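You operate a simulated robot arm through the tools that you are given. There is no shell and no other tool.

Carry out the task below with a simulated two-armed robot. There is one attempt and no reset: what you move stays moved.

JOB
Measure the block in the jaw gauge and peg it at the depth for its length.
Fine: size dial at 15 mm for a 50 mm block, 30 mm for a 60 mm block; leave the jaw open and the tray in.

The check looks at the end state, three seconds after you hand in, the way a careful person would. Anything else that was tipped, shoved, dropped, spilled or broken makes it a failure.

ROBOT AND FRAMES
Two 7-joint arms with three-finger grippers on one trunk that stands fixed in place. Base frame: the origin is at the foot of the trunk, x ahead of it, y to its left, z up. Lengths are in m, angles in rad, forces in N, time in s.
The left shoulder is at [0.03, 0.124, 1.108], the right one opposite. With the tool pointing down near the work surface each hand reaches from about 0.1 to 0.78 m from the base axis, measured 20 degrees to its own side. Payload 2.2 kg a hand.
The tool frame of a hand sits at the grasp point between the pads (the TCP): z along the fingers, y along the line on which they close. The tips reach 0.028 m beyond it. Largest opening 0.102 m; the body of the gripper starts 0.071 m behind the TCP.
Orientation is that of the tool frame in the base frame, as a unit quaternion [w, x, y, z]. With the fingers straight down and closing along the base's y, the tool's x points along the base's -x, its y along +y and its z along -z.

CONTROLS
- The arms move only by the tool arm_command. It takes "left_series", "right_series" or both (then of equal length, played together; a hand with none holds still); each is a list of rows, each a list of 6 numbers: the shift along the tool's x, y, z in units of 500 mm (1.0 is 500 mm), then the turn, a rotation vector about the tool's x, y, z in units of 180 degrees (1.0 is 180 degrees). In form: [[x, y, z, rx, ry, rz], ...]. A call has 1 to 20 rows; each row is the pose to reach, as a shift and turn from the pose commanded when the call began, along the tool's axes at that moment. "left_jaw" and "right_jaw" are, for a hand that has rows, the opening in per cent of the stroke, from 0 (shut) to 100 (fully open), set as the call begins (left out, the last holds). A call with a number of a shift or a turn outside -1 to 1 is refused whole. Rows are played at 5 a second. More than 0.05 m and 0.15 rad between two rows, or a gripper value outside its range, and nothing of the call is played. A pose out of reach is approached as far as the arm can. The call stops where the force on the tool passes 90 N (or 10 N more than at its start, if that is more) or the arm is blocked; 0.2 s more then pass. The fingers move at their own pace and stop on an object; they squeeze with about 20 N. The grip force told is the motor's: it shows also when the fingers shut on nothing. Time passes only in rows, and 0.2 s behind the last, so rows that repeat a pose let the fingers close. It gives the time, the measured TCP pose, the force on the tool (base axes), the opening and the grip force at its end, in the units of the frame above (readings bear some noise), with the torque about the TCP (base axes, N m) and any sound that the robot's microphone picked up.
- Cameras (640 x 400 px; columns grow to the right, rows downward): "scene" is now at [0.0412, 0.0195, 1.8184]; the picture's right is [0.26, -0.97, 0.00], its down [-0.77, -0.20, -0.60] and it looks along [0.58, 0.15, -0.80] (base axes); focal length 320 px, centre (320, 200). "left" rides on the left gripper at [0.072, 0.038, -0.086] in its tool frame; the picture's right is [-0.47, 0.89, 0.00], its down [-0.60, -0.32, -0.73] and it looks along [-0.65, -0.34, 0.68] (tool axes); focal length 256 px, centre (320, 200). "right" rides on the right gripper at [0.069, 0.044, -0.086] in its tool frame; the picture's right is [-0.53, 0.85, 0.00], its down [-0.58, -0.37, -0.73] and it looks along [-0.62, -0.39, 0.68] (tool axes); focal length 256 px, centre (320, 200). There is no depth. A picture from a camera that has moved, and an enlarged one, comes with that camera's place and axes in the base frame and with its lens.
- grab_frame(camera): a new picture of that camera. It takes no simulated time.
- lift_body(by): slides the trunk up (or, below 0, down) by that many m; the arms and the scene camera ride with it, the base frame stays. It gives what a move gives, with no picture.
- pan_tilt(pan, tilt): turns the head with the scene camera to pan (to the left, within 2.496 rad either way) and tilt (down, from -0.506 to 1.204), counted from straight ahead of the robot. It gives what a move gives.
- enlarge(camera, box): a new picture of the part [left, top, right, bottom] of that camera's present view, enlarged. It takes no simulated time.
- hand_in(): hands the job in; it is judged then, once.

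Nothing tells you positions but the pictures and the camera data. Unless the task says otherwise, let go and move clear before handing in.

The tools are called after "Call:" as name(argument=value, ...) on one line, values as JSON. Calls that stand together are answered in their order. arm_command: Moves the arms, as the interface text tells. Its arguments: {"type":"object","properties":{"left_series":{"type":"array"},"left_jaw":{"type":"number"},"right_series":{"type":"array"},"right_jaw":{"type":"number"}},"required":[]} The other tools are called the same way: lift_body (by) slides the trunk up or down; pan_tilt (pan, tilt) turns the head that bears the scene camera; grab_frame (camera) takes a picture; enlarge (camera, box) takes an enlarged picture of a part of a camera's view; hand_in () hands the job in.

At the start:

```text
t: 0.0
left_eef_pos: [0.4734, 0.2894, 1.278]
left_tool_rot: [-0.001, 0.0, 1.0, -0.001]
left_contact_force: [0.3, 0.6, 0.3]
left_moment: [0.04, 0.0, -0.01]
left_width: 0.1021
left_grasp_force: 0.0
right_eef_pos: [0.5238, -0.187, 1.1781]
right_tool_rot: [0.0, -0.001, 1.0, 0.0]
right_contact_force: [0.3, -0.3, -0.3]
right_moment: [-0.01, -0.01, 0.01]
right_width: 0.1017
right_grasp_force: 0.2
trunk travel left (down, up): [-0.35, 0.19]
head pan, tilt: [0.258, 0.923]
```

scene: 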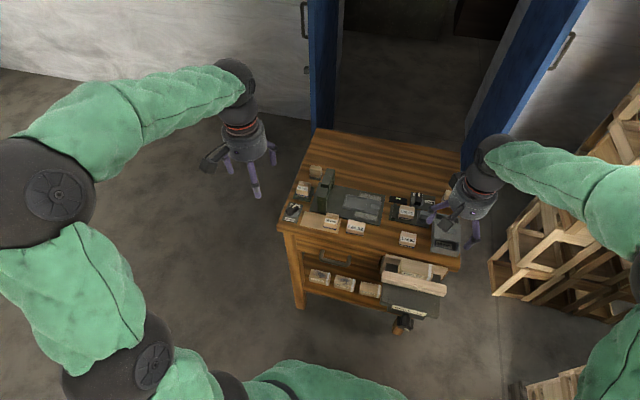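
right: 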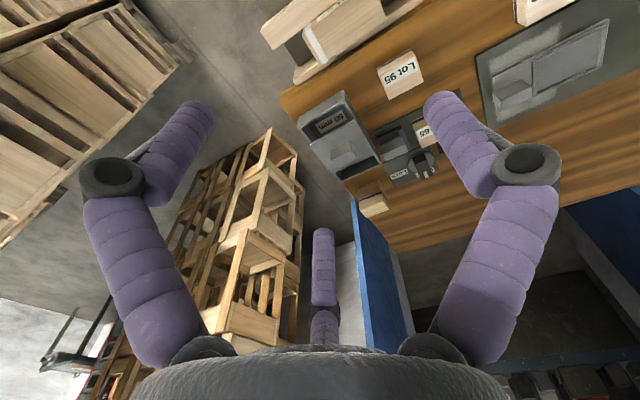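
left: 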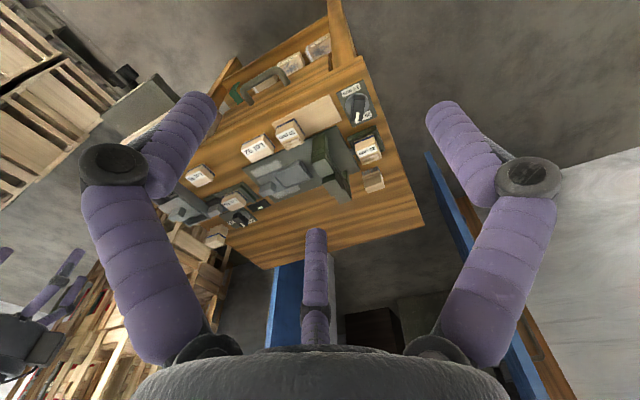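

I see a wooden bench with several lettered blocks, a dial at the left, gauges and a plate. I'll enlarge the views to read things.

Call:
enlarge(camera="scene", box=[270, 150, 390, 240])

Call:
enlarge(camera="scene", box=[360, 170, 480, 260])

Call:
enlarge(camera="scene", box=[290, 240, 460, 340])

Call:
enlarge(camera="left", box=[220, 70, 420, 210])

Call:
enlarge(camera="right", box=[270, 50, 450, 220])

```text
4.44 times, centred on (330, 195) of scene
camera zoom: at [0.0412, 0.0195, 1.8184], right [0.26, -0.97, 0.0], down [-0.77, -0.2, -0.6], along [0.58, 0.15, -0.8], focal length 1421 px, centre (276, 222)
```

zoom: 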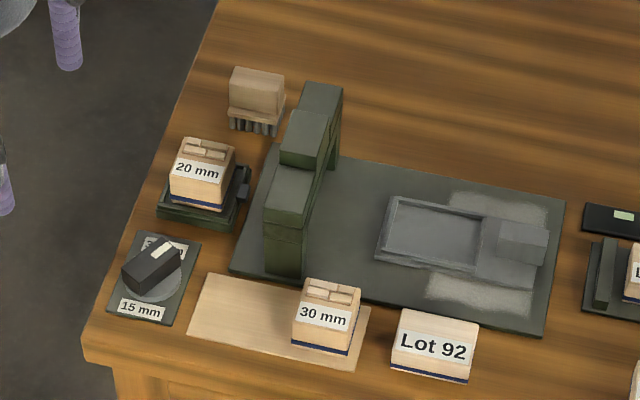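

```text
4.44 times, centred on (420, 215) of scene
camera zoom: at [0.0412, 0.0195, 1.8184], right [0.26, -0.97, 0.0], down [-0.77, -0.2, -0.6], along [0.58, 0.15, -0.8], focal length 1421 px, centre (-124, 133)
```

zoom: 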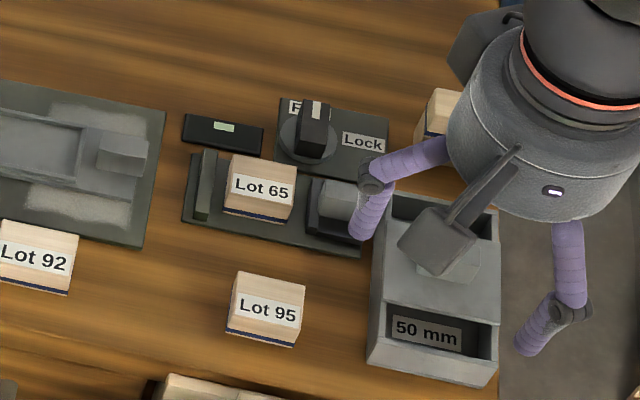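

```text
3.76 times, centred on (375, 290) of scene
camera zoom: at [0.0412, 0.0195, 1.8184], right [0.26, -0.97, 0.0], down [-0.77, -0.2, -0.6], along [0.58, 0.15, -0.8], focal length 1204 px, centre (113, -139)
```

zoom: 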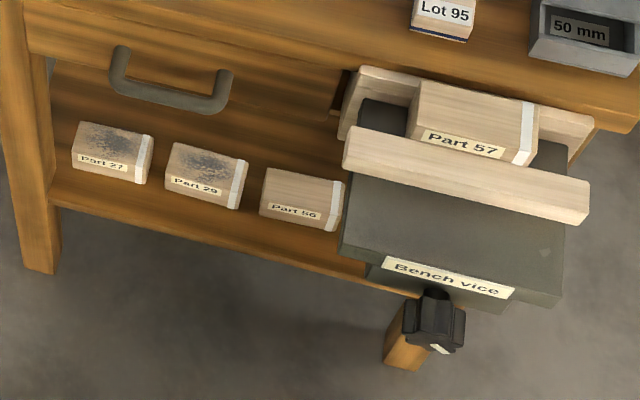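

```text
2.86 times, centred on (320, 140) of left
camera zoom: at [0.4018, 0.3261, 1.3629], right [0.47, 0.89, 0.0], down [0.6, -0.32, 0.73], along [0.65, -0.34, -0.68], focal length 731 px, centre (320, 371)
```

zoom: 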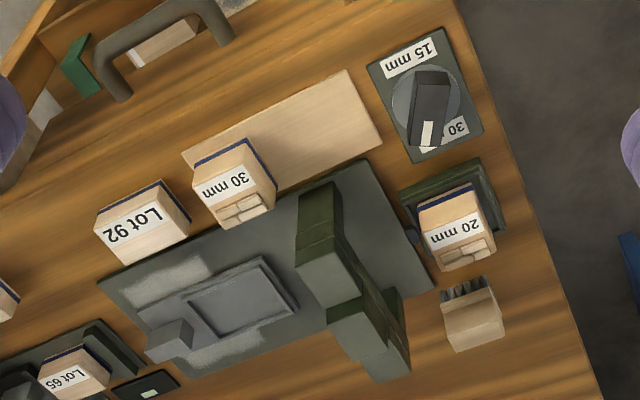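

```text
2.35 times, centred on (360, 135) of right
camera zoom: at [0.4553, -0.1429, 1.2645], right [0.53, 0.85, 0.0], down [0.58, -0.37, 0.73], along [0.62, -0.39, -0.68], focal length 602 px, centre (226, 353)
```

zoom: 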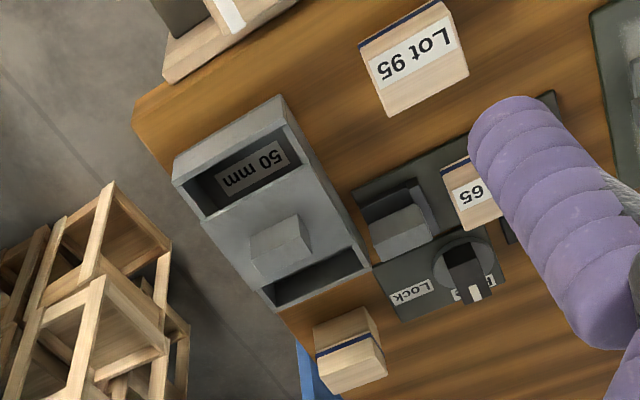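

The bench has a size dial, a press-like machine with a sliding tray, a jaw gauge holding "Lot 65" with a Free/Lock knob, and a grey box showing "50 mm". I'll look closer at each.

Call:
enlarge(camera="scene", box=[280, 200, 320, 225])

Call:
enlarge(camera="scene", box=[312, 160, 384, 215])

Call:
enlarge(camera="scene", box=[385, 180, 445, 225])

Call:
enlarge(camera="scene", box=[425, 205, 475, 245])

Call:
enlarge(camera="left", box=[335, 80, 395, 125])

Call:
enlarge(camera="left", box=[300, 120, 400, 210])

Call:
enlarge(camera="left", box=[150, 170, 290, 250])

Call:
enlarge(camera="scene", box=[290, 155, 330, 210])

```text
16.00 times, centred on (300, 212) of scene
camera zoom: at [0.0412, 0.0195, 1.8184], right [0.26, -0.97, 0.0], down [-0.77, -0.2, -0.6], along [0.58, 0.15, -0.8], focal length 5117 px, centre (640, 0)
```

zoom: 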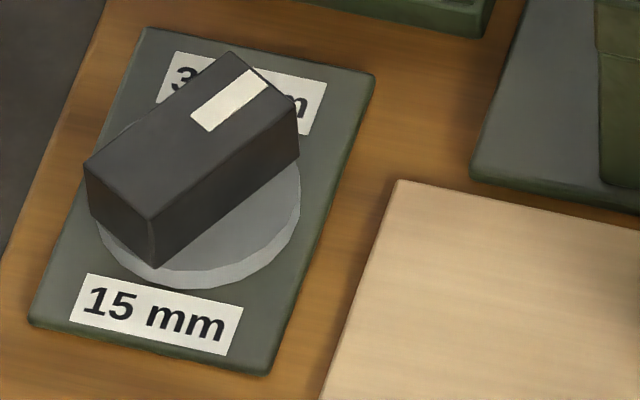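

```text
7.27 times, centred on (348, 188) of scene
camera zoom: at [0.0412, 0.0195, 1.8184], right [0.26, -0.97, 0.0], down [-0.77, -0.2, -0.6], along [0.58, 0.15, -0.8], focal length 2326 px, centre (116, 291)
```

zoom: 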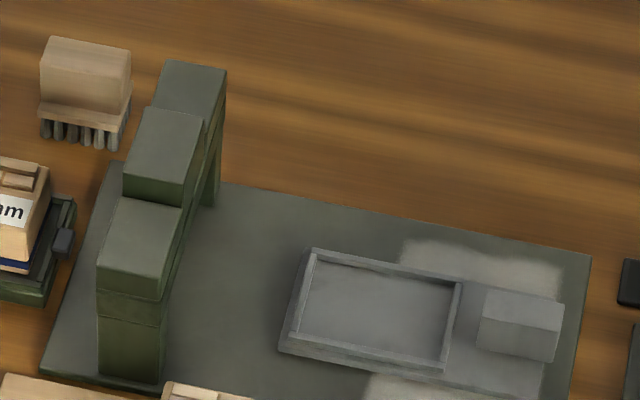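

```text
8.89 times, centred on (415, 202) of scene
camera zoom: at [0.0412, 0.0195, 1.8184], right [0.26, -0.97, 0.0], down [-0.77, -0.2, -0.6], along [0.58, 0.15, -0.8], focal length 2843 px, centre (-524, 178)
```

zoom: 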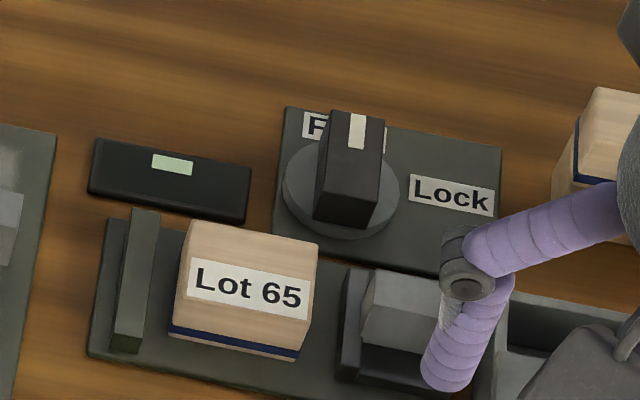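

```text
10.00 times, centred on (450, 225) of scene
camera zoom: at [0.0412, 0.0195, 1.8184], right [0.26, -0.97, 0.0], down [-0.77, -0.2, -0.6], along [0.58, 0.15, -0.8], focal length 3198 px, centre (-980, -50)
```

zoom: 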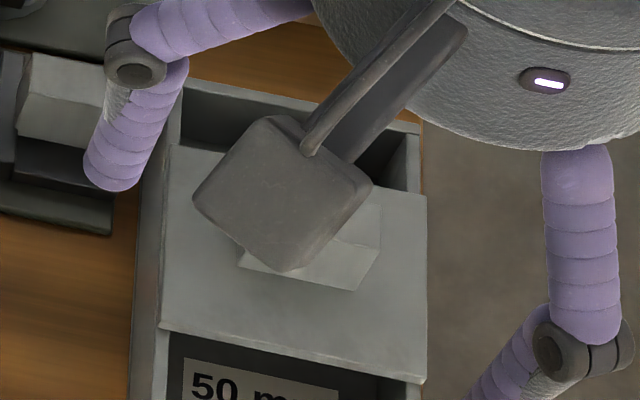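

```text
8.89 times, centred on (365, 102) of left
camera zoom: at [0.4018, 0.3261, 1.3629], right [0.47, 0.89, 0.0], down [0.6, -0.32, 0.73], along [0.65, -0.34, -0.68], focal length 2276 px, centre (-80, 1067)
```

zoom: 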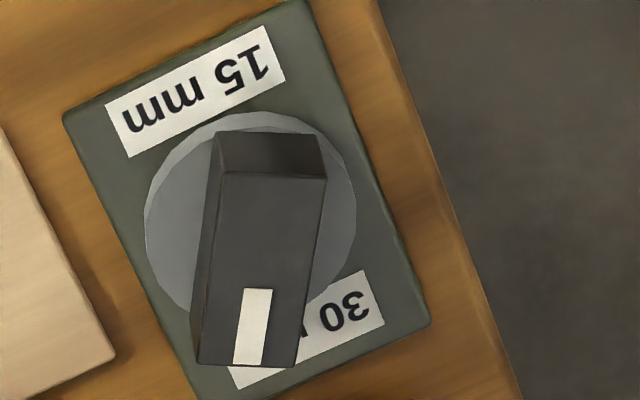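

```text
4.44 times, centred on (350, 165) of left
camera zoom: at [0.4018, 0.3261, 1.3629], right [0.47, 0.89, 0.0], down [0.6, -0.32, 0.73], along [0.65, -0.34, -0.68], focal length 1138 px, centre (187, 356)
```

zoom: 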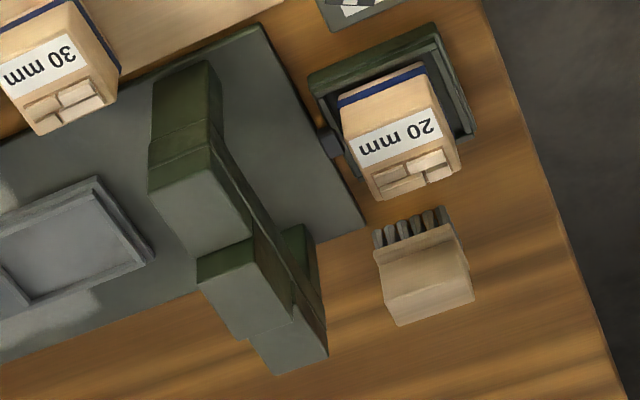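

```text
4.57 times, centred on (220, 210) of left
camera zoom: at [0.4018, 0.3261, 1.3629], right [0.47, 0.89, 0.0], down [0.6, -0.32, 0.73], along [0.65, -0.34, -0.68], focal length 1170 px, centre (777, 154)
```

zoom: 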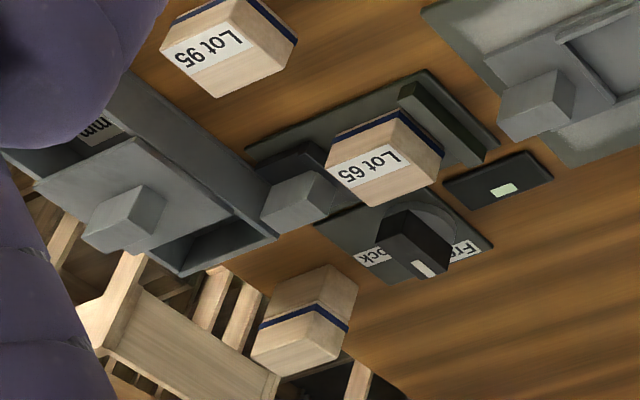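

```text
7.27 times, centred on (310, 182) of scene
camera zoom: at [0.0412, 0.0195, 1.8184], right [0.26, -0.97, 0.0], down [-0.77, -0.2, -0.6], along [0.58, 0.15, -0.8], focal length 2326 px, centre (393, 327)
```

zoom: 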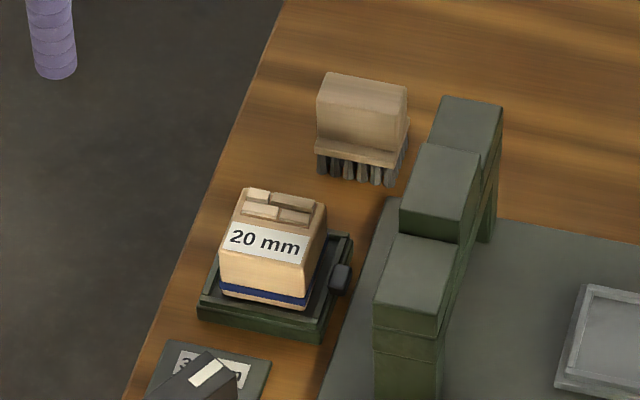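

Table top is about z≈0.88; gauge with Lot 65 sits around (0.74, −0.11). I'll pull the right hand back out of the scene camera's view to inspect the gauge, display and grey box.

Call:
arm_command(right_series=[[0.05, -0.06, -0.02, 0, 0, 0], [0.1, -0.12, -0.04, 0, 0, 0], [0.15, -0.18, -0.06, 0, 0, 0], [0.2, -0.24, -0.08, 0, 0, 0], [0.25, -0.3, -0.1, 0, 0, 0], [0.3, -0.36, -0.12, 0, 0, 0], [0.34, -0.42, -0.14, 0, 0, 0]])

Call:
enlarge(camera="scene", box=[370, 170, 480, 260])

Call:
enlarge(camera="scene", box=[425, 205, 475, 255])

Call:
grab_frame(camera="right")

```text
t: 1.6
left_eef_pos: [0.4734, 0.2884, 1.2775]
left_tool_rot: [0.0, 0.001, 1.0, 0.0]
left_contact_force: [-0.4, -0.9, -0.4]
left_moment: [0.04, -0.03, -0.02]
left_width: 0.1022
left_grasp_force: 0.1
right_eef_pos: [0.3528, -0.3998, 1.2497]
right_tool_rot: [0.0, 0.0, 1.0, 0.001]
right_contact_force: [-0.2, 0.8, -0.1]
right_moment: [-0.02, 0.0, 0.0]
right_width: 0.1022
right_grasp_force: 0.0
trunk travel left (down, up): [-0.35, 0.19]
head pan, tilt: [0.258, 0.923]
```

```text
4.44 times, centred on (425, 215) of scene
camera zoom: at [0.0405, 0.019, 1.8185], right [0.26, -0.97, 0.0], down [-0.77, -0.2, -0.6], along [0.58, 0.15, -0.8], focal length 1421 px, centre (-147, 133)
```

zoom: 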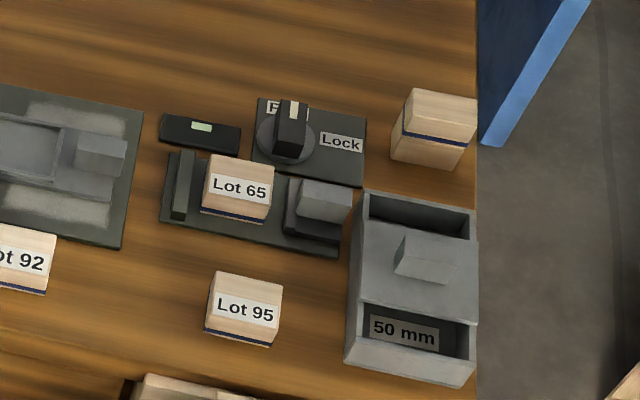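

```text
8.00 times, centred on (450, 230) of scene
camera zoom: at [0.0405, 0.019, 1.8185], right [0.26, -0.97, 0.0], down [-0.77, -0.2, -0.6], along [0.58, 0.15, -0.8], focal length 2559 px, centre (-720, -40)
```

zoom: 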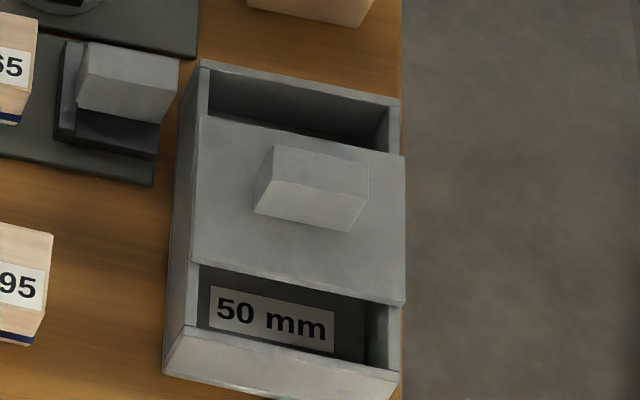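

```text
taken
camera right: at [0.2833, -0.3547, 1.3353], right [0.53, 0.85, 0.0], down [0.58, -0.37, 0.73], along [0.62, -0.39, -0.68], focal length 256 px, centre (320, 200)
```

right: 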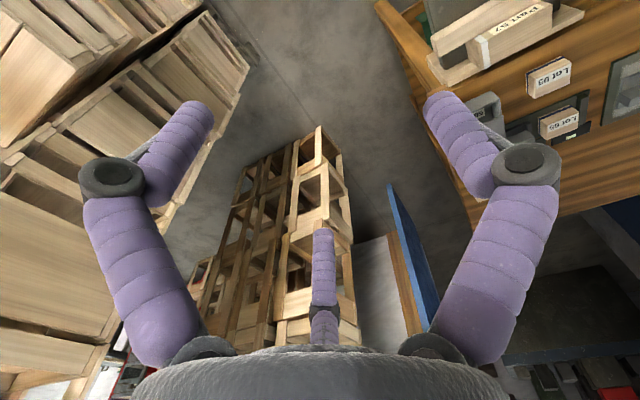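

The Lot 65 block looks about 50 mm long, but I'll measure it in the gauge. Next I move the right hand over the bench, turned, to look into the arch of the press.

Call:
arm_command(right_series=[[-0.033, 0.067, 0.017, 0, 0, -0.042], [-0.066, 0.133, 0.033, 0, 0, -0.083], [-0.099, 0.2, 0.05, 0, 0, -0.125], [-0.131, 0.267, 0.067, 0, 0, -0.167], [-0.164, 0.333, 0.083, 0, 0, -0.208], [-0.197, 0.4, 0.1, 0, 0, -0.25], [-0.23, 0.467, 0.117, 0, 0, -0.292], [-0.263, 0.533, 0.133, 0, 0, -0.333], [-0.296, 0.6, 0.15, 0, 0, -0.375], [-0.328, 0.667, 0.167, 0, 0, -0.417], [-0.361, 0.733, 0.183, 0, 0, -0.458], [-0.394, 0.8, 0.2, 0, 0, -0.5]])

Call:
grab_frame(camera="right")

Call:
grab_frame(camera="scene")

```text
t: 4.2
left_eef_pos: [0.475, 0.2905, 1.2763]
left_tool_rot: [0.0, 0.001, 1.0, 0.0]
left_contact_force: [0.7, -0.2, -0.3]
left_moment: [-0.03, 0.02, 0.0]
left_width: 0.1024
left_grasp_force: 0.1
right_eef_pos: [0.5508, 0.0052, 1.1494]
right_tool_rot: [0.0, 0.708, -0.707, 0.0]
right_contact_force: [0.2, -0.3, 1.1]
right_moment: [0.0, -0.03, -0.01]
right_width: 0.1021
right_grasp_force: 0.1
trunk travel left (down, up): [-0.35, 0.19]
head pan, tilt: [0.258, 0.923]
```

```text
taken
camera right: at [0.5074, -0.0634, 1.2356], right [-0.85, 0.53, 0.0], down [0.36, 0.58, 0.73], along [0.39, 0.62, -0.68], focal length 256 px, centre (320, 200)
```

right: 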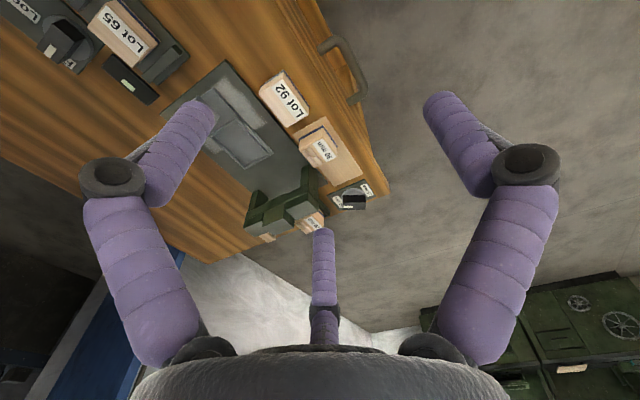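

```text
taken
camera scene: at [0.0425, 0.0212, 1.8184], right [0.25, -0.97, 0.0], down [-0.77, -0.2, -0.6], along [0.58, 0.15, -0.8], focal length 320 px, centre (320, 200)
```

scene: 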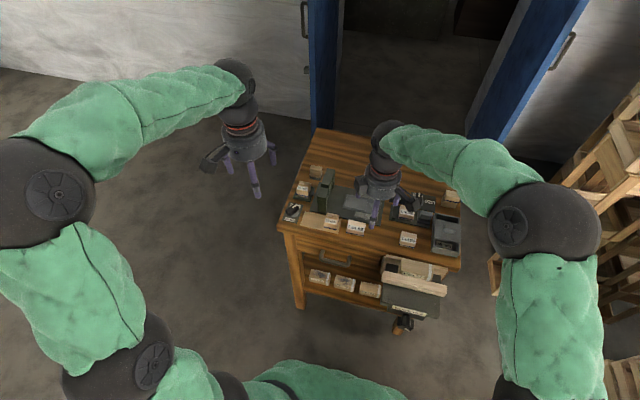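

Call:
enlarge(camera="right", box=[200, 60, 380, 250])

Call:
enlarge(camera="right", box=[30, 0, 190, 110])

Call:
enlarge(camera="right", box=[240, 160, 340, 250])

```text
2.11 times, centred on (290, 155) of right
camera zoom: at [0.5074, -0.0634, 1.2356], right [-0.85, 0.53, 0.0], down [0.36, 0.58, 0.73], along [0.39, 0.62, -0.68], focal length 539 px, centre (383, 295)
```

zoom: 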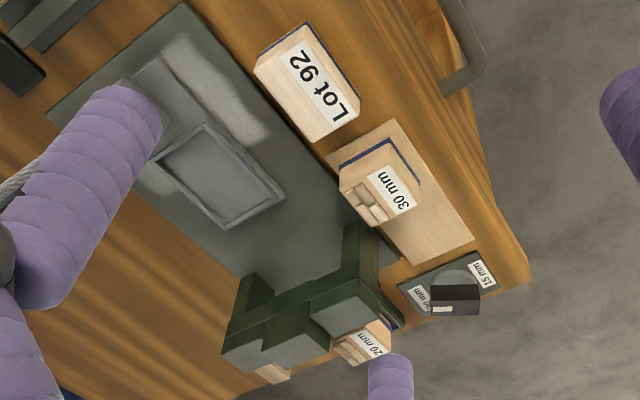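

```text
3.64 times, centred on (110, 55) of right
camera zoom: at [0.5074, -0.0634, 1.2356], right [-0.85, 0.53, 0.0], down [0.36, 0.58, 0.73], along [0.39, 0.62, -0.68], focal length 931 px, centre (1084, 727)
```

zoom: 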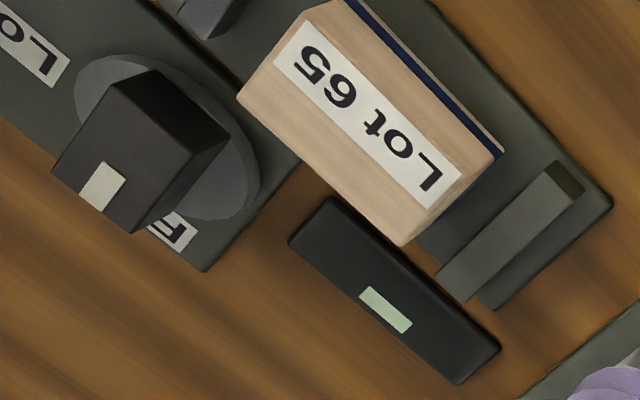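

```text
4.44 times, centred on (290, 205) of right
camera zoom: at [0.5074, -0.0634, 1.2356], right [-0.85, 0.53, 0.0], down [0.36, 0.58, 0.73], along [0.39, 0.62, -0.68], focal length 1138 px, centre (453, 178)
```

zoom: 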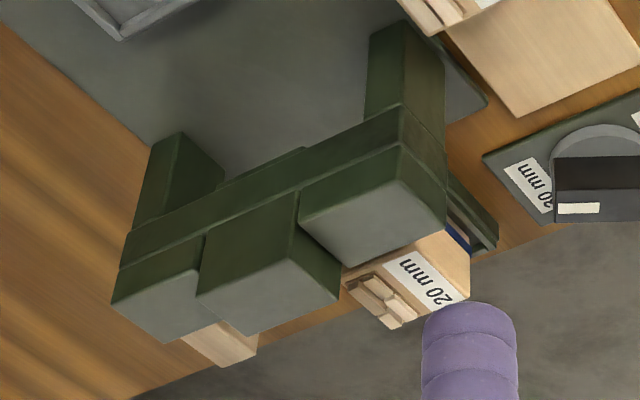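

Call:
enlarge(camera="right", box=[85, 0, 165, 70])

Call:
enlarge(camera="scene", box=[390, 195, 425, 225])

Call:
enlarge(camera="scene", box=[340, 215, 370, 240])

Call:
enlarge(camera="left", box=[210, 180, 260, 220])

```text
5.71 times, centred on (125, 35) of right
camera zoom: at [0.5074, -0.0634, 1.2356], right [-0.85, 0.53, 0.0], down [0.36, 0.58, 0.73], along [0.39, 0.62, -0.68], focal length 1463 px, centre (1434, 1143)
```

zoom: 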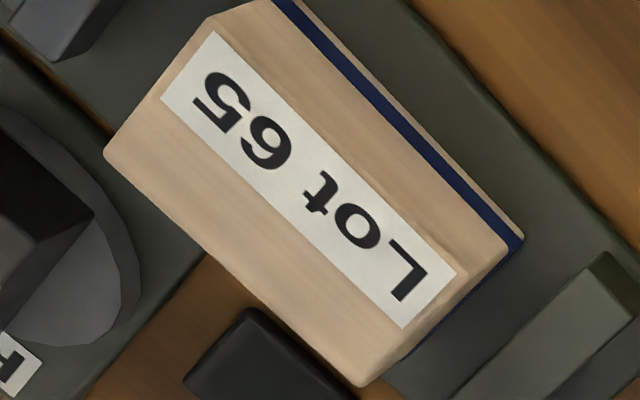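

```text
13.33 times, centred on (408, 210) of scene
camera zoom: at [0.0425, 0.0212, 1.8184], right [0.25, -0.97, 0.0], down [-0.77, -0.2, -0.6], along [0.58, 0.15, -0.8], focal length 4264 px, centre (-847, 67)
```

zoom: 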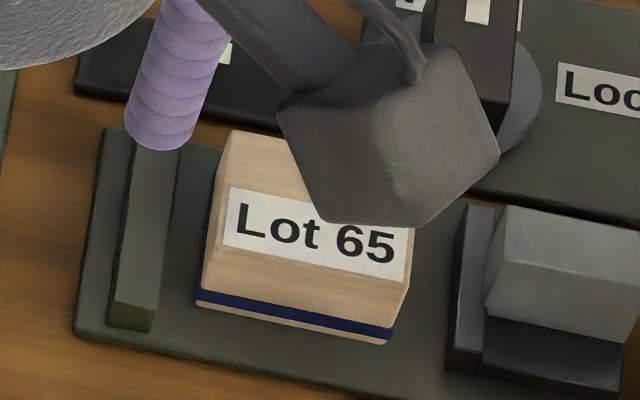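

```text
16.00 times, centred on (355, 228) of scene
camera zoom: at [0.0425, 0.0212, 1.8184], right [0.25, -0.97, 0.0], down [-0.77, -0.2, -0.6], along [0.58, 0.15, -0.8], focal length 5117 px, centre (-240, -240)
```

zoom: 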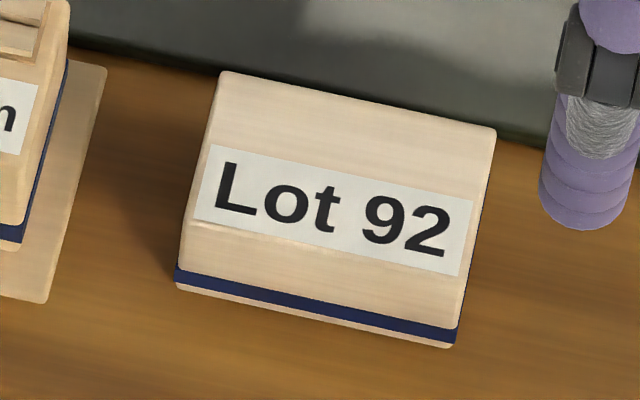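

```text
10.00 times, centred on (235, 200) of left
camera zoom: at [0.4028, 0.3273, 1.3622], right [0.47, 0.89, 0.0], down [0.6, -0.32, 0.73], along [0.65, -0.34, -0.68], focal length 2560 px, centre (1170, 200)
```

zoom: 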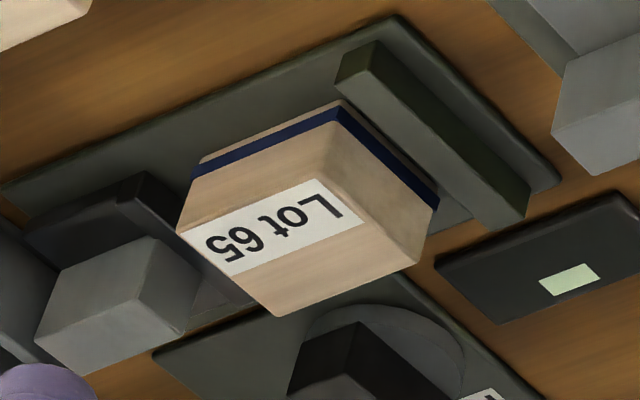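

Call:
enlarge(camera="scene", box=[322, 205, 345, 235])

Call:
enlarge(camera="scene", box=[292, 175, 320, 202])

Call:
enlarge(camera="right", box=[290, 115, 350, 165])

Call:
enlarge(camera="left", box=[350, 120, 400, 200])

```text
13.33 times, centred on (334, 220) of scene
camera zoom: at [0.0425, 0.0212, 1.8184], right [0.25, -0.97, 0.0], down [-0.77, -0.2, -0.6], along [0.58, 0.15, -0.8], focal length 4264 px, centre (140, -67)
```

zoom: 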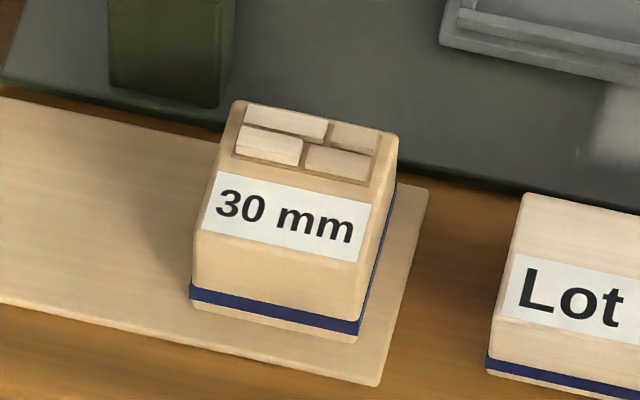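

```text
14.81 times, centred on (306, 188) of scene
camera zoom: at [0.0425, 0.0212, 1.8184], right [0.25, -0.97, 0.0], down [-0.77, -0.2, -0.6], along [0.58, 0.15, -0.8], focal length 4738 px, centre (527, 370)
```

zoom: 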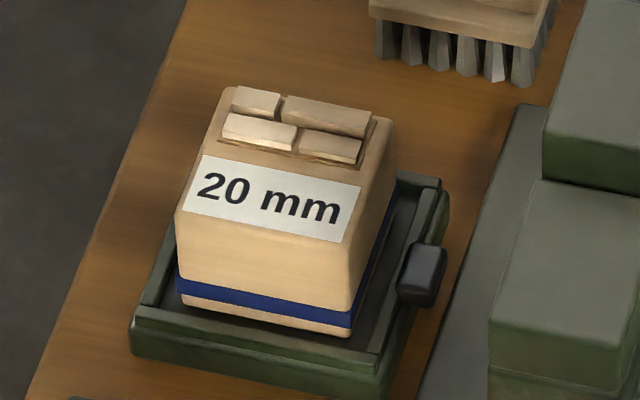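

```text
8.00 times, centred on (320, 140) of right
camera zoom: at [0.5074, -0.0634, 1.2356], right [-0.85, 0.53, 0.0], down [0.36, 0.58, 0.73], along [0.39, 0.62, -0.68], focal length 2048 px, centre (320, 680)
```

zoom: 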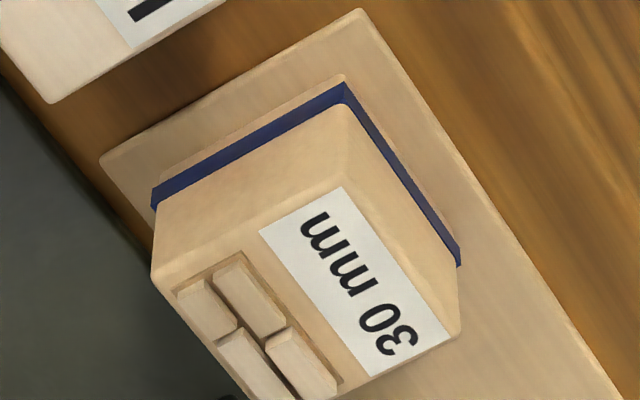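

```text
5.00 times, centred on (375, 160) of left
camera zoom: at [0.4028, 0.3273, 1.3622], right [0.47, 0.89, 0.0], down [0.6, -0.32, 0.73], along [0.65, -0.34, -0.68], focal length 1280 px, centre (45, 400)
```

zoom: 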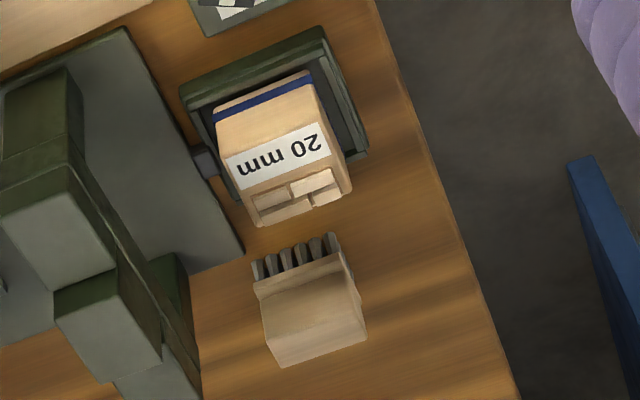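

The label is on the block's top and the blue band marks its foot; the press has an arch, and the tray slides under it toward +y. My grippers look three-fingered, so I'll test how one closes in free air before touching anything.

Call:
arm_command(right_series=[[0, 0, 0, 0, 0, 0], [0, 0, 0, 0, 0, 0], [0, 0, 0, 0, 0, 0], [0, 0, 0, 0, 0, 0]], right_jaw=30)

Call:
grab_frame(camera="right")

Call:
enlarge(camera="scene", box=[340, 110, 440, 230])

```text
t: 5.2
left_eef_pos: [0.4741, 0.2887, 1.278]
left_tool_rot: [0.0, 0.0, 1.0, 0.0]
left_contact_force: [-0.1, -0.4, 0.1]
left_moment: [-0.02, 0.02, 0.02]
left_width: 0.102
left_grasp_force: 0.0
right_eef_pos: [0.5498, 0.0032, 1.1515]
right_tool_rot: [0.0, -0.707, 0.707, 0.0]
right_contact_force: [-0.9, -0.1, 0.5]
right_moment: [-0.01, -0.01, -0.02]
right_width: 0.0304
right_grasp_force: 0.1
trunk travel left (down, up): [-0.35, 0.19]
head pan, tilt: [0.258, 0.923]
```

```text
taken
camera right: at [0.5064, -0.0648, 1.2357], right [-0.85, 0.53, 0.0], down [0.36, 0.58, 0.73], along [0.39, 0.62, -0.68], focal length 256 px, centre (320, 200)
```

right: 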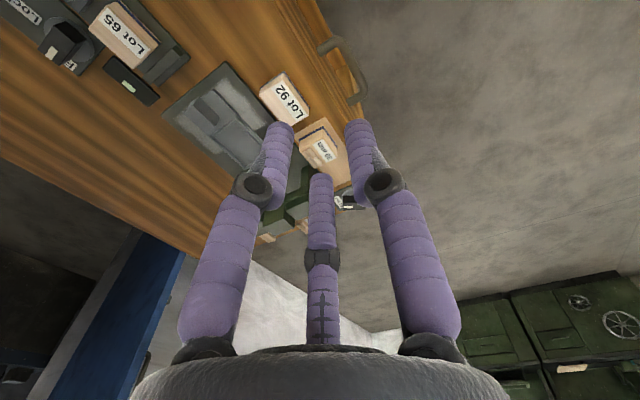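

```text
3.33 times, centred on (390, 170) of scene
camera zoom: at [0.0413, 0.0197, 1.8184], right [0.26, -0.97, 0.0], down [-0.77, -0.2, -0.6], along [0.58, 0.15, -0.8], focal length 1066 px, centre (87, 300)
```

zoom: 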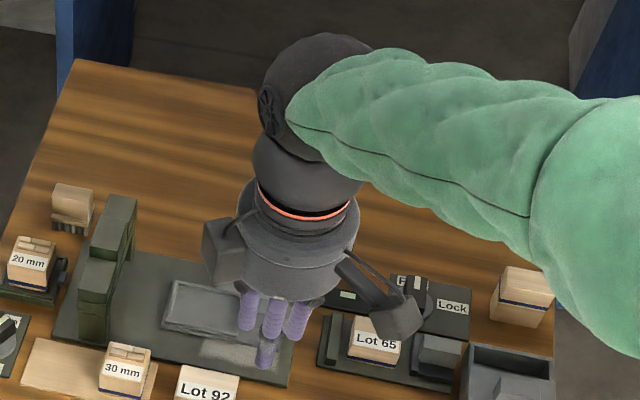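

The visible fingers close evenly around the tool axis. I'll now move the right hand above the grey box to view the jaw gauge from close by.

Call:
arm_command(right_series=[[0.075, -0.027, 0.031, 0, 0, 0], [0.15, -0.054, 0.063, 0, 0, 0], [0.225, -0.081, 0.094, 0, 0, 0], [0.3, -0.107, 0.126, 0, 0, 0], [0.376, -0.134, 0.157, 0, 0, 0], [0.451, -0.161, 0.189, 0, 0, 0], [0.526, -0.188, 0.22, 0, 0, 0]], right_jaw=30)

Call:
grab_frame(camera="right")

Call:
enlarge(camera="scene", box=[310, 170, 440, 260])

```text
t: 6.8
left_eef_pos: [0.4747, 0.2873, 1.2775]
left_tool_rot: [-0.001, 0.0, 1.0, 0.0]
left_contact_force: [0.4, -0.1, -0.7]
left_moment: [0.03, 0.05, 0.01]
left_width: 0.102
left_grasp_force: 0.1
right_eef_pos: [0.6448, -0.2608, 1.0361]
right_tool_rot: [0.001, -0.706, 0.708, 0.001]
right_contact_force: [0.2, -0.1, 0.8]
right_moment: [0.04, 0.01, 0.02]
right_width: 0.0306
right_grasp_force: 0.0
trunk travel left (down, up): [-0.35, 0.19]
head pan, tilt: [0.258, 0.923]
```

```text
taken
camera right: at [0.6032, -0.3305, 1.1227], right [-0.85, 0.53, 0.0], down [0.36, 0.58, 0.73], along [0.39, 0.62, -0.68], focal length 256 px, centre (320, 200)
```

right: 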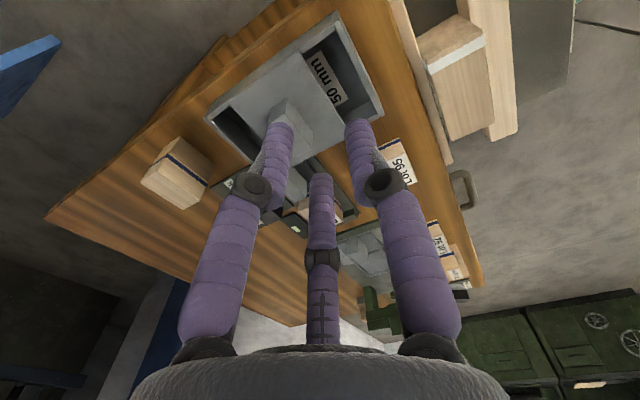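

```text
4.44 times, centred on (375, 215) of scene
camera zoom: at [0.0424, 0.0179, 1.8184], right [0.26, -0.97, 0.0], down [-0.77, -0.2, -0.6], along [0.58, 0.15, -0.8], focal length 1421 px, centre (76, 133)
```

zoom: 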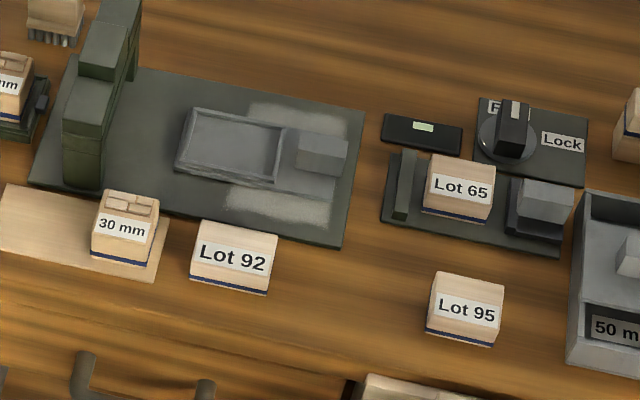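

Call:
enlarge(camera="scene", box=[384, 185, 446, 229])

Call:
enlarge(camera="left", box=[185, 165, 275, 235])

Call:
enlarge(camera="scene", box=[335, 185, 395, 229])

Call:
enlarge(camera="left", box=[235, 130, 355, 210])

```text
9.09 times, centred on (415, 207) of scene
camera zoom: at [0.0424, 0.0179, 1.8184], right [0.26, -0.97, 0.0], down [-0.77, -0.2, -0.6], along [0.58, 0.15, -0.8], focal length 2908 px, centre (-544, 136)
```

zoom: 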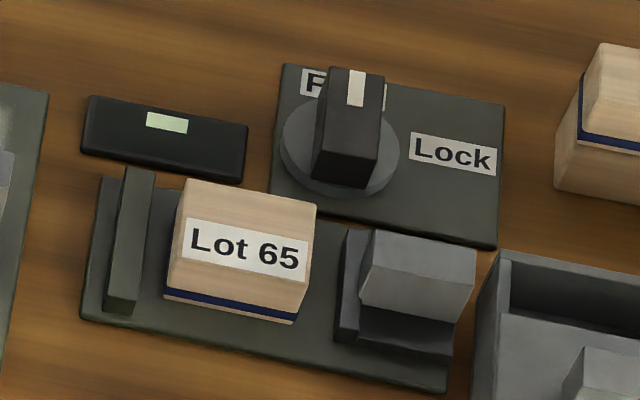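

```text
5.71 times, centred on (230, 200) of left
camera zoom: at [0.4026, 0.325, 1.3629], right [0.47, 0.89, 0.0], down [0.6, -0.32, 0.73], along [0.65, -0.34, -0.68], focal length 1463 px, centre (834, 200)
```

zoom: 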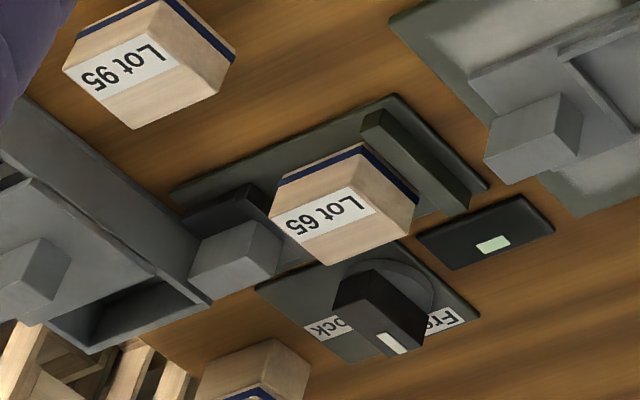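

```text
9.09 times, centred on (365, 207) of scene
camera zoom: at [0.0424, 0.0179, 1.8184], right [0.26, -0.97, 0.0], down [-0.77, -0.2, -0.6], along [0.58, 0.15, -0.8], focal length 2908 px, centre (-89, 136)
```

zoom: 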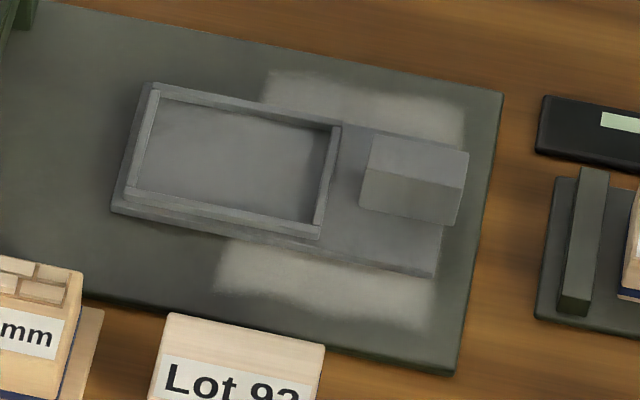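

```text
5.00 times, centred on (295, 170) of left
camera zoom: at [0.4026, 0.325, 1.3629], right [0.47, 0.89, 0.0], down [0.6, -0.32, 0.73], along [0.65, -0.34, -0.68], focal length 1280 px, centre (445, 350)
```

zoom: 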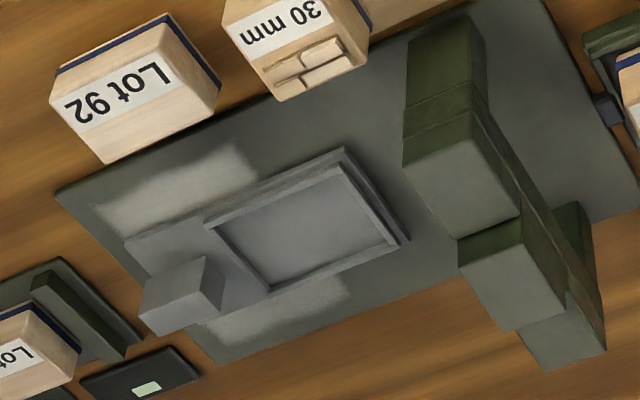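

Call:
enlarge(camera="scene", box=[418, 205, 446, 229])

Call:
enlarge(camera="left", box=[205, 195, 245, 225])

Call:
enlarge(camera="left", box=[255, 180, 285, 205])

```text
16.00 times, centred on (432, 217) of scene
camera zoom: at [0.0424, 0.0179, 1.8184], right [0.26, -0.97, 0.0], down [-0.77, -0.2, -0.6], along [0.58, 0.15, -0.8], focal length 5117 px, centre (-1472, -72)
```

zoom: 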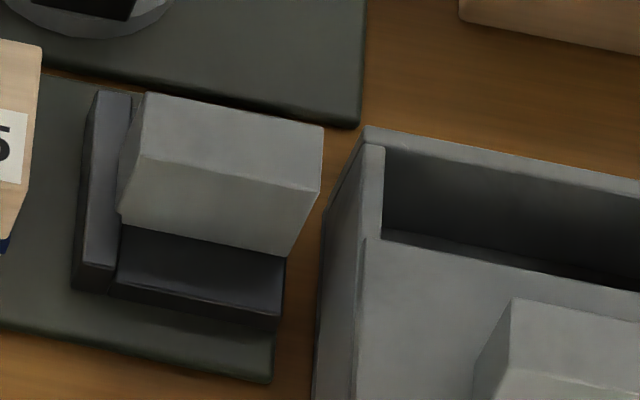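

```text
13.33 times, centred on (225, 210) of left
camera zoom: at [0.4026, 0.325, 1.3629], right [0.47, 0.89, 0.0], down [0.6, -0.32, 0.73], along [0.65, -0.34, -0.68], focal length 3413 px, centre (1587, 67)
```

zoom: 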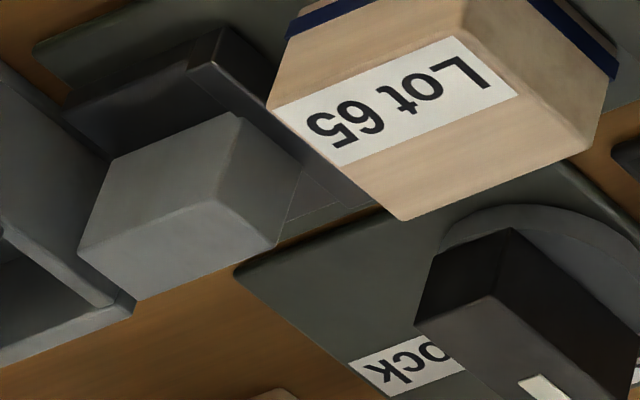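

```text
16.00 times, centred on (270, 192) of left
camera zoom: at [0.4026, 0.325, 1.3629], right [0.47, 0.89, 0.0], down [0.6, -0.32, 0.73], along [0.65, -0.34, -0.68], focal length 4096 px, centre (1120, 320)
```

zoom: 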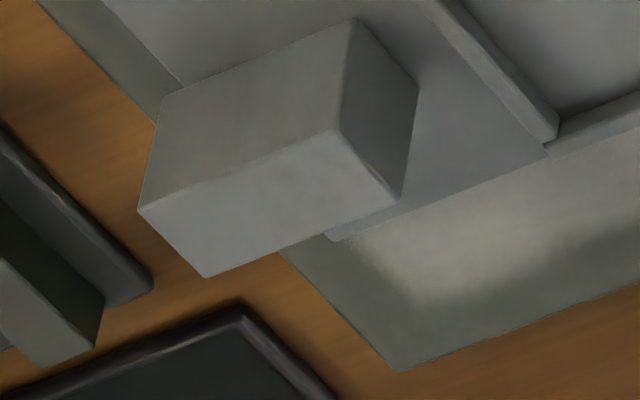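

Triangulated: block Lot 65 centre (0.736, −0.110), top 0.913; slider handle centre (0.738, −0.175), top 0.919, 17 mm thick in x. I'll move the right hand over the handle with the jaw partly open.

Call:
arm_command(right_series=[[-0.043, -0.047, 0.018, 0, 0, 0], [-0.086, -0.094, 0.036, 0, 0, 0], [-0.129, -0.14, 0.054, 0, 0, 0], [-0.172, -0.187, 0.072, 0, 0, 0], [-0.172, -0.187, 0.072, 0, 0, 0]], right_jaw=45)

Call:
enlarge(camera="scene", box=[384, 155, 464, 229])

Call:
enlarge(camera="left", box=[185, 165, 275, 245])

Call:
grab_frame(camera="right")

```text
t: 8.0
left_eef_pos: [0.473, 0.2883, 1.2791]
left_tool_rot: [0.0, 0.0, 1.0, 0.001]
left_contact_force: [0.1, -0.4, -0.1]
left_moment: [-0.02, -0.05, -0.01]
left_width: 0.1021
left_grasp_force: 0.0
right_eef_pos: [0.7379, -0.1768, 1.0046]
right_tool_rot: [0.001, -0.707, 0.707, 0.0]
right_contact_force: [-0.2, 0.1, 1.2]
right_moment: [-0.01, -0.04, 0.02]
right_width: 0.046
right_grasp_force: 0.1
trunk travel left (down, up): [-0.35, 0.19]
head pan, tilt: [0.258, 0.923]
```

```text
5.41 times, centred on (424, 192) of scene
camera zoom: at [0.0399, 0.0187, 1.8185], right [0.26, -0.97, 0.0], down [-0.77, -0.2, -0.6], along [0.58, 0.15, -0.8], focal length 1729 px, centre (-242, 243)
```

zoom: 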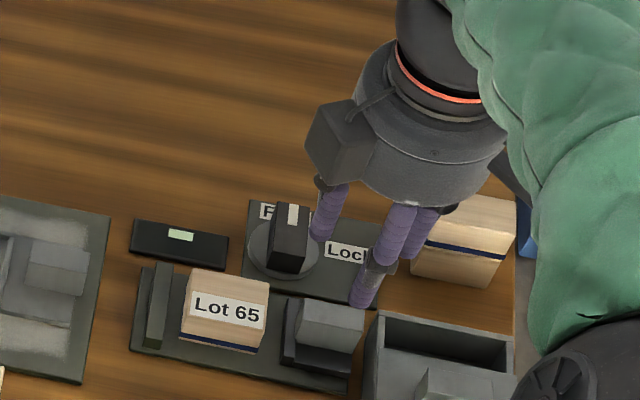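

```text
5.00 times, centred on (230, 205) of left
camera zoom: at [0.4008, 0.3255, 1.3635], right [0.47, 0.89, 0.0], down [0.6, -0.32, 0.73], along [0.65, -0.34, -0.68], focal length 1280 px, centre (770, 175)
```

zoom: 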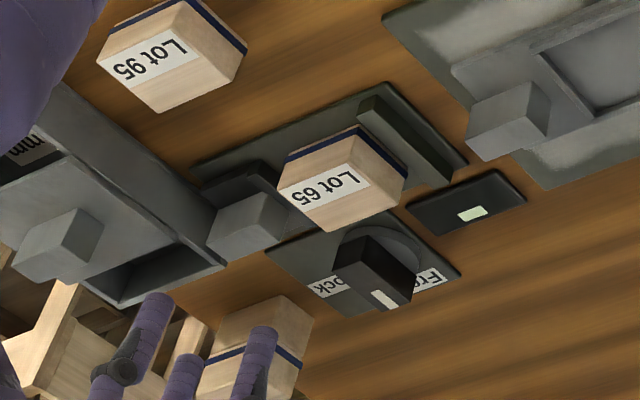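

```text
taken
camera right: at [0.6947, -0.2448, 1.0891], right [-0.85, 0.53, 0.0], down [0.36, 0.58, 0.73], along [0.39, 0.62, -0.68], focal length 256 px, centre (320, 200)
```

right: 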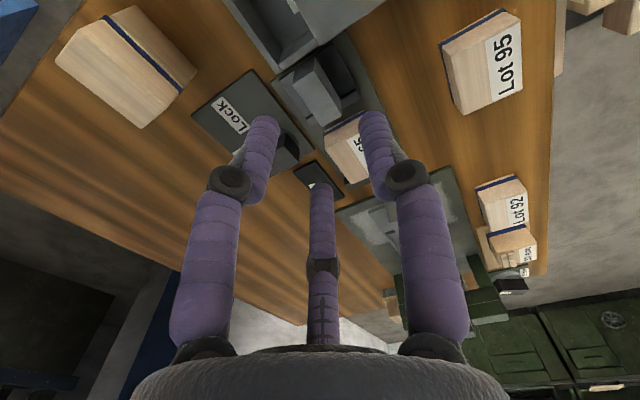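

Alignment looks right. I descend to grip height on the slider handle and close on it.

Call:
arm_command(right_series=[[0, 0, 0.05, 0, 0, 0], [0, 0, 0.1, 0, 0, 0], [0, 0, 0.153, 0, 0, 0], [0, 0, 0.153, 0, 0, 0]], right_jaw=45)

Call:
enlarge(camera="scene", box=[384, 155, 464, 229])

Call:
enlarge(camera="left", box=[185, 165, 275, 245])

Call:
grab_frame(camera="right")

```text
t: 9.0
left_eef_pos: [0.4762, 0.2899, 1.2755]
left_tool_rot: [-0.001, 0.0, 1.0, -0.001]
left_contact_force: [0.9, 0.9, -1.1]
left_moment: [0.0, 0.01, 0.01]
left_width: 0.1017
left_grasp_force: 0.1
right_eef_pos: [0.7437, -0.1728, 0.9272]
right_tool_rot: [-0.003, 0.708, -0.706, 0.003]
right_contact_force: [27.8, 4.1, 12.1]
right_moment: [-0.11, -0.52, 0.88]
right_width: 0.055
right_grasp_force: 6.2
trunk travel left (down, up): [-0.35, 0.19]
head pan, tilt: [0.258, 0.923]
```

```text
5.41 times, centred on (424, 192) of scene
camera zoom: at [0.0453, 0.0212, 1.8184], right [0.26, -0.97, 0.0], down [-0.77, -0.2, -0.6], along [0.58, 0.15, -0.8], focal length 1729 px, centre (-242, 243)
```

zoom: 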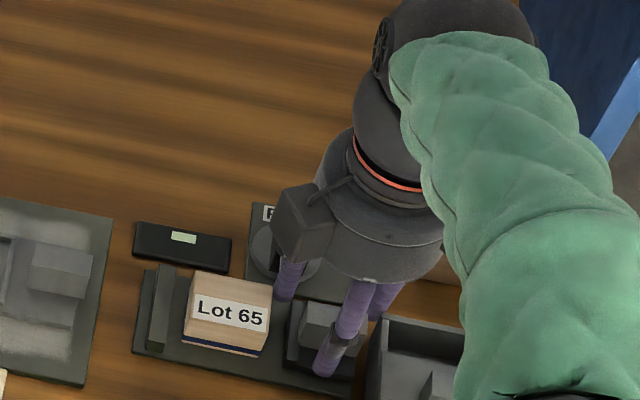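

```text
5.00 times, centred on (230, 205) of left
camera zoom: at [0.4048, 0.3277, 1.3616], right [0.46, 0.89, 0.0], down [0.61, -0.32, 0.73], along [0.65, -0.34, -0.68], focal length 1280 px, centre (770, 175)
```

zoom: 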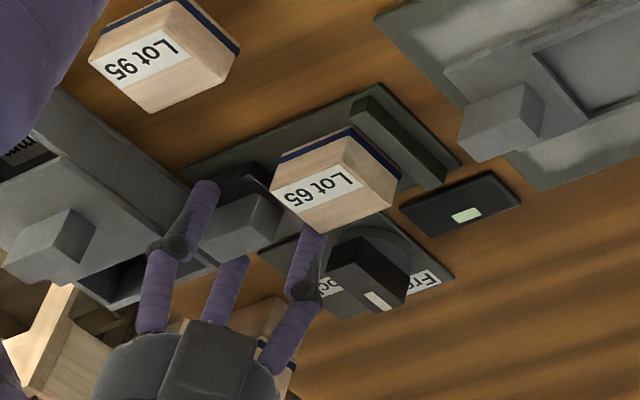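

```text
taken
camera right: at [0.7009, -0.2411, 1.0121], right [-0.85, 0.53, -0.01], down [0.36, 0.58, 0.73], along [0.4, 0.62, -0.68], focal length 256 px, centre (320, 200)
```

right: 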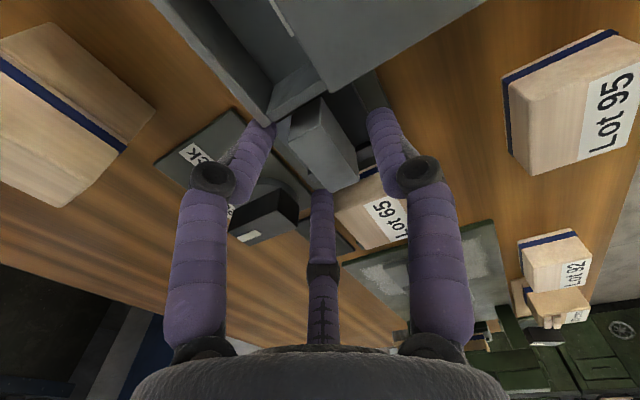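

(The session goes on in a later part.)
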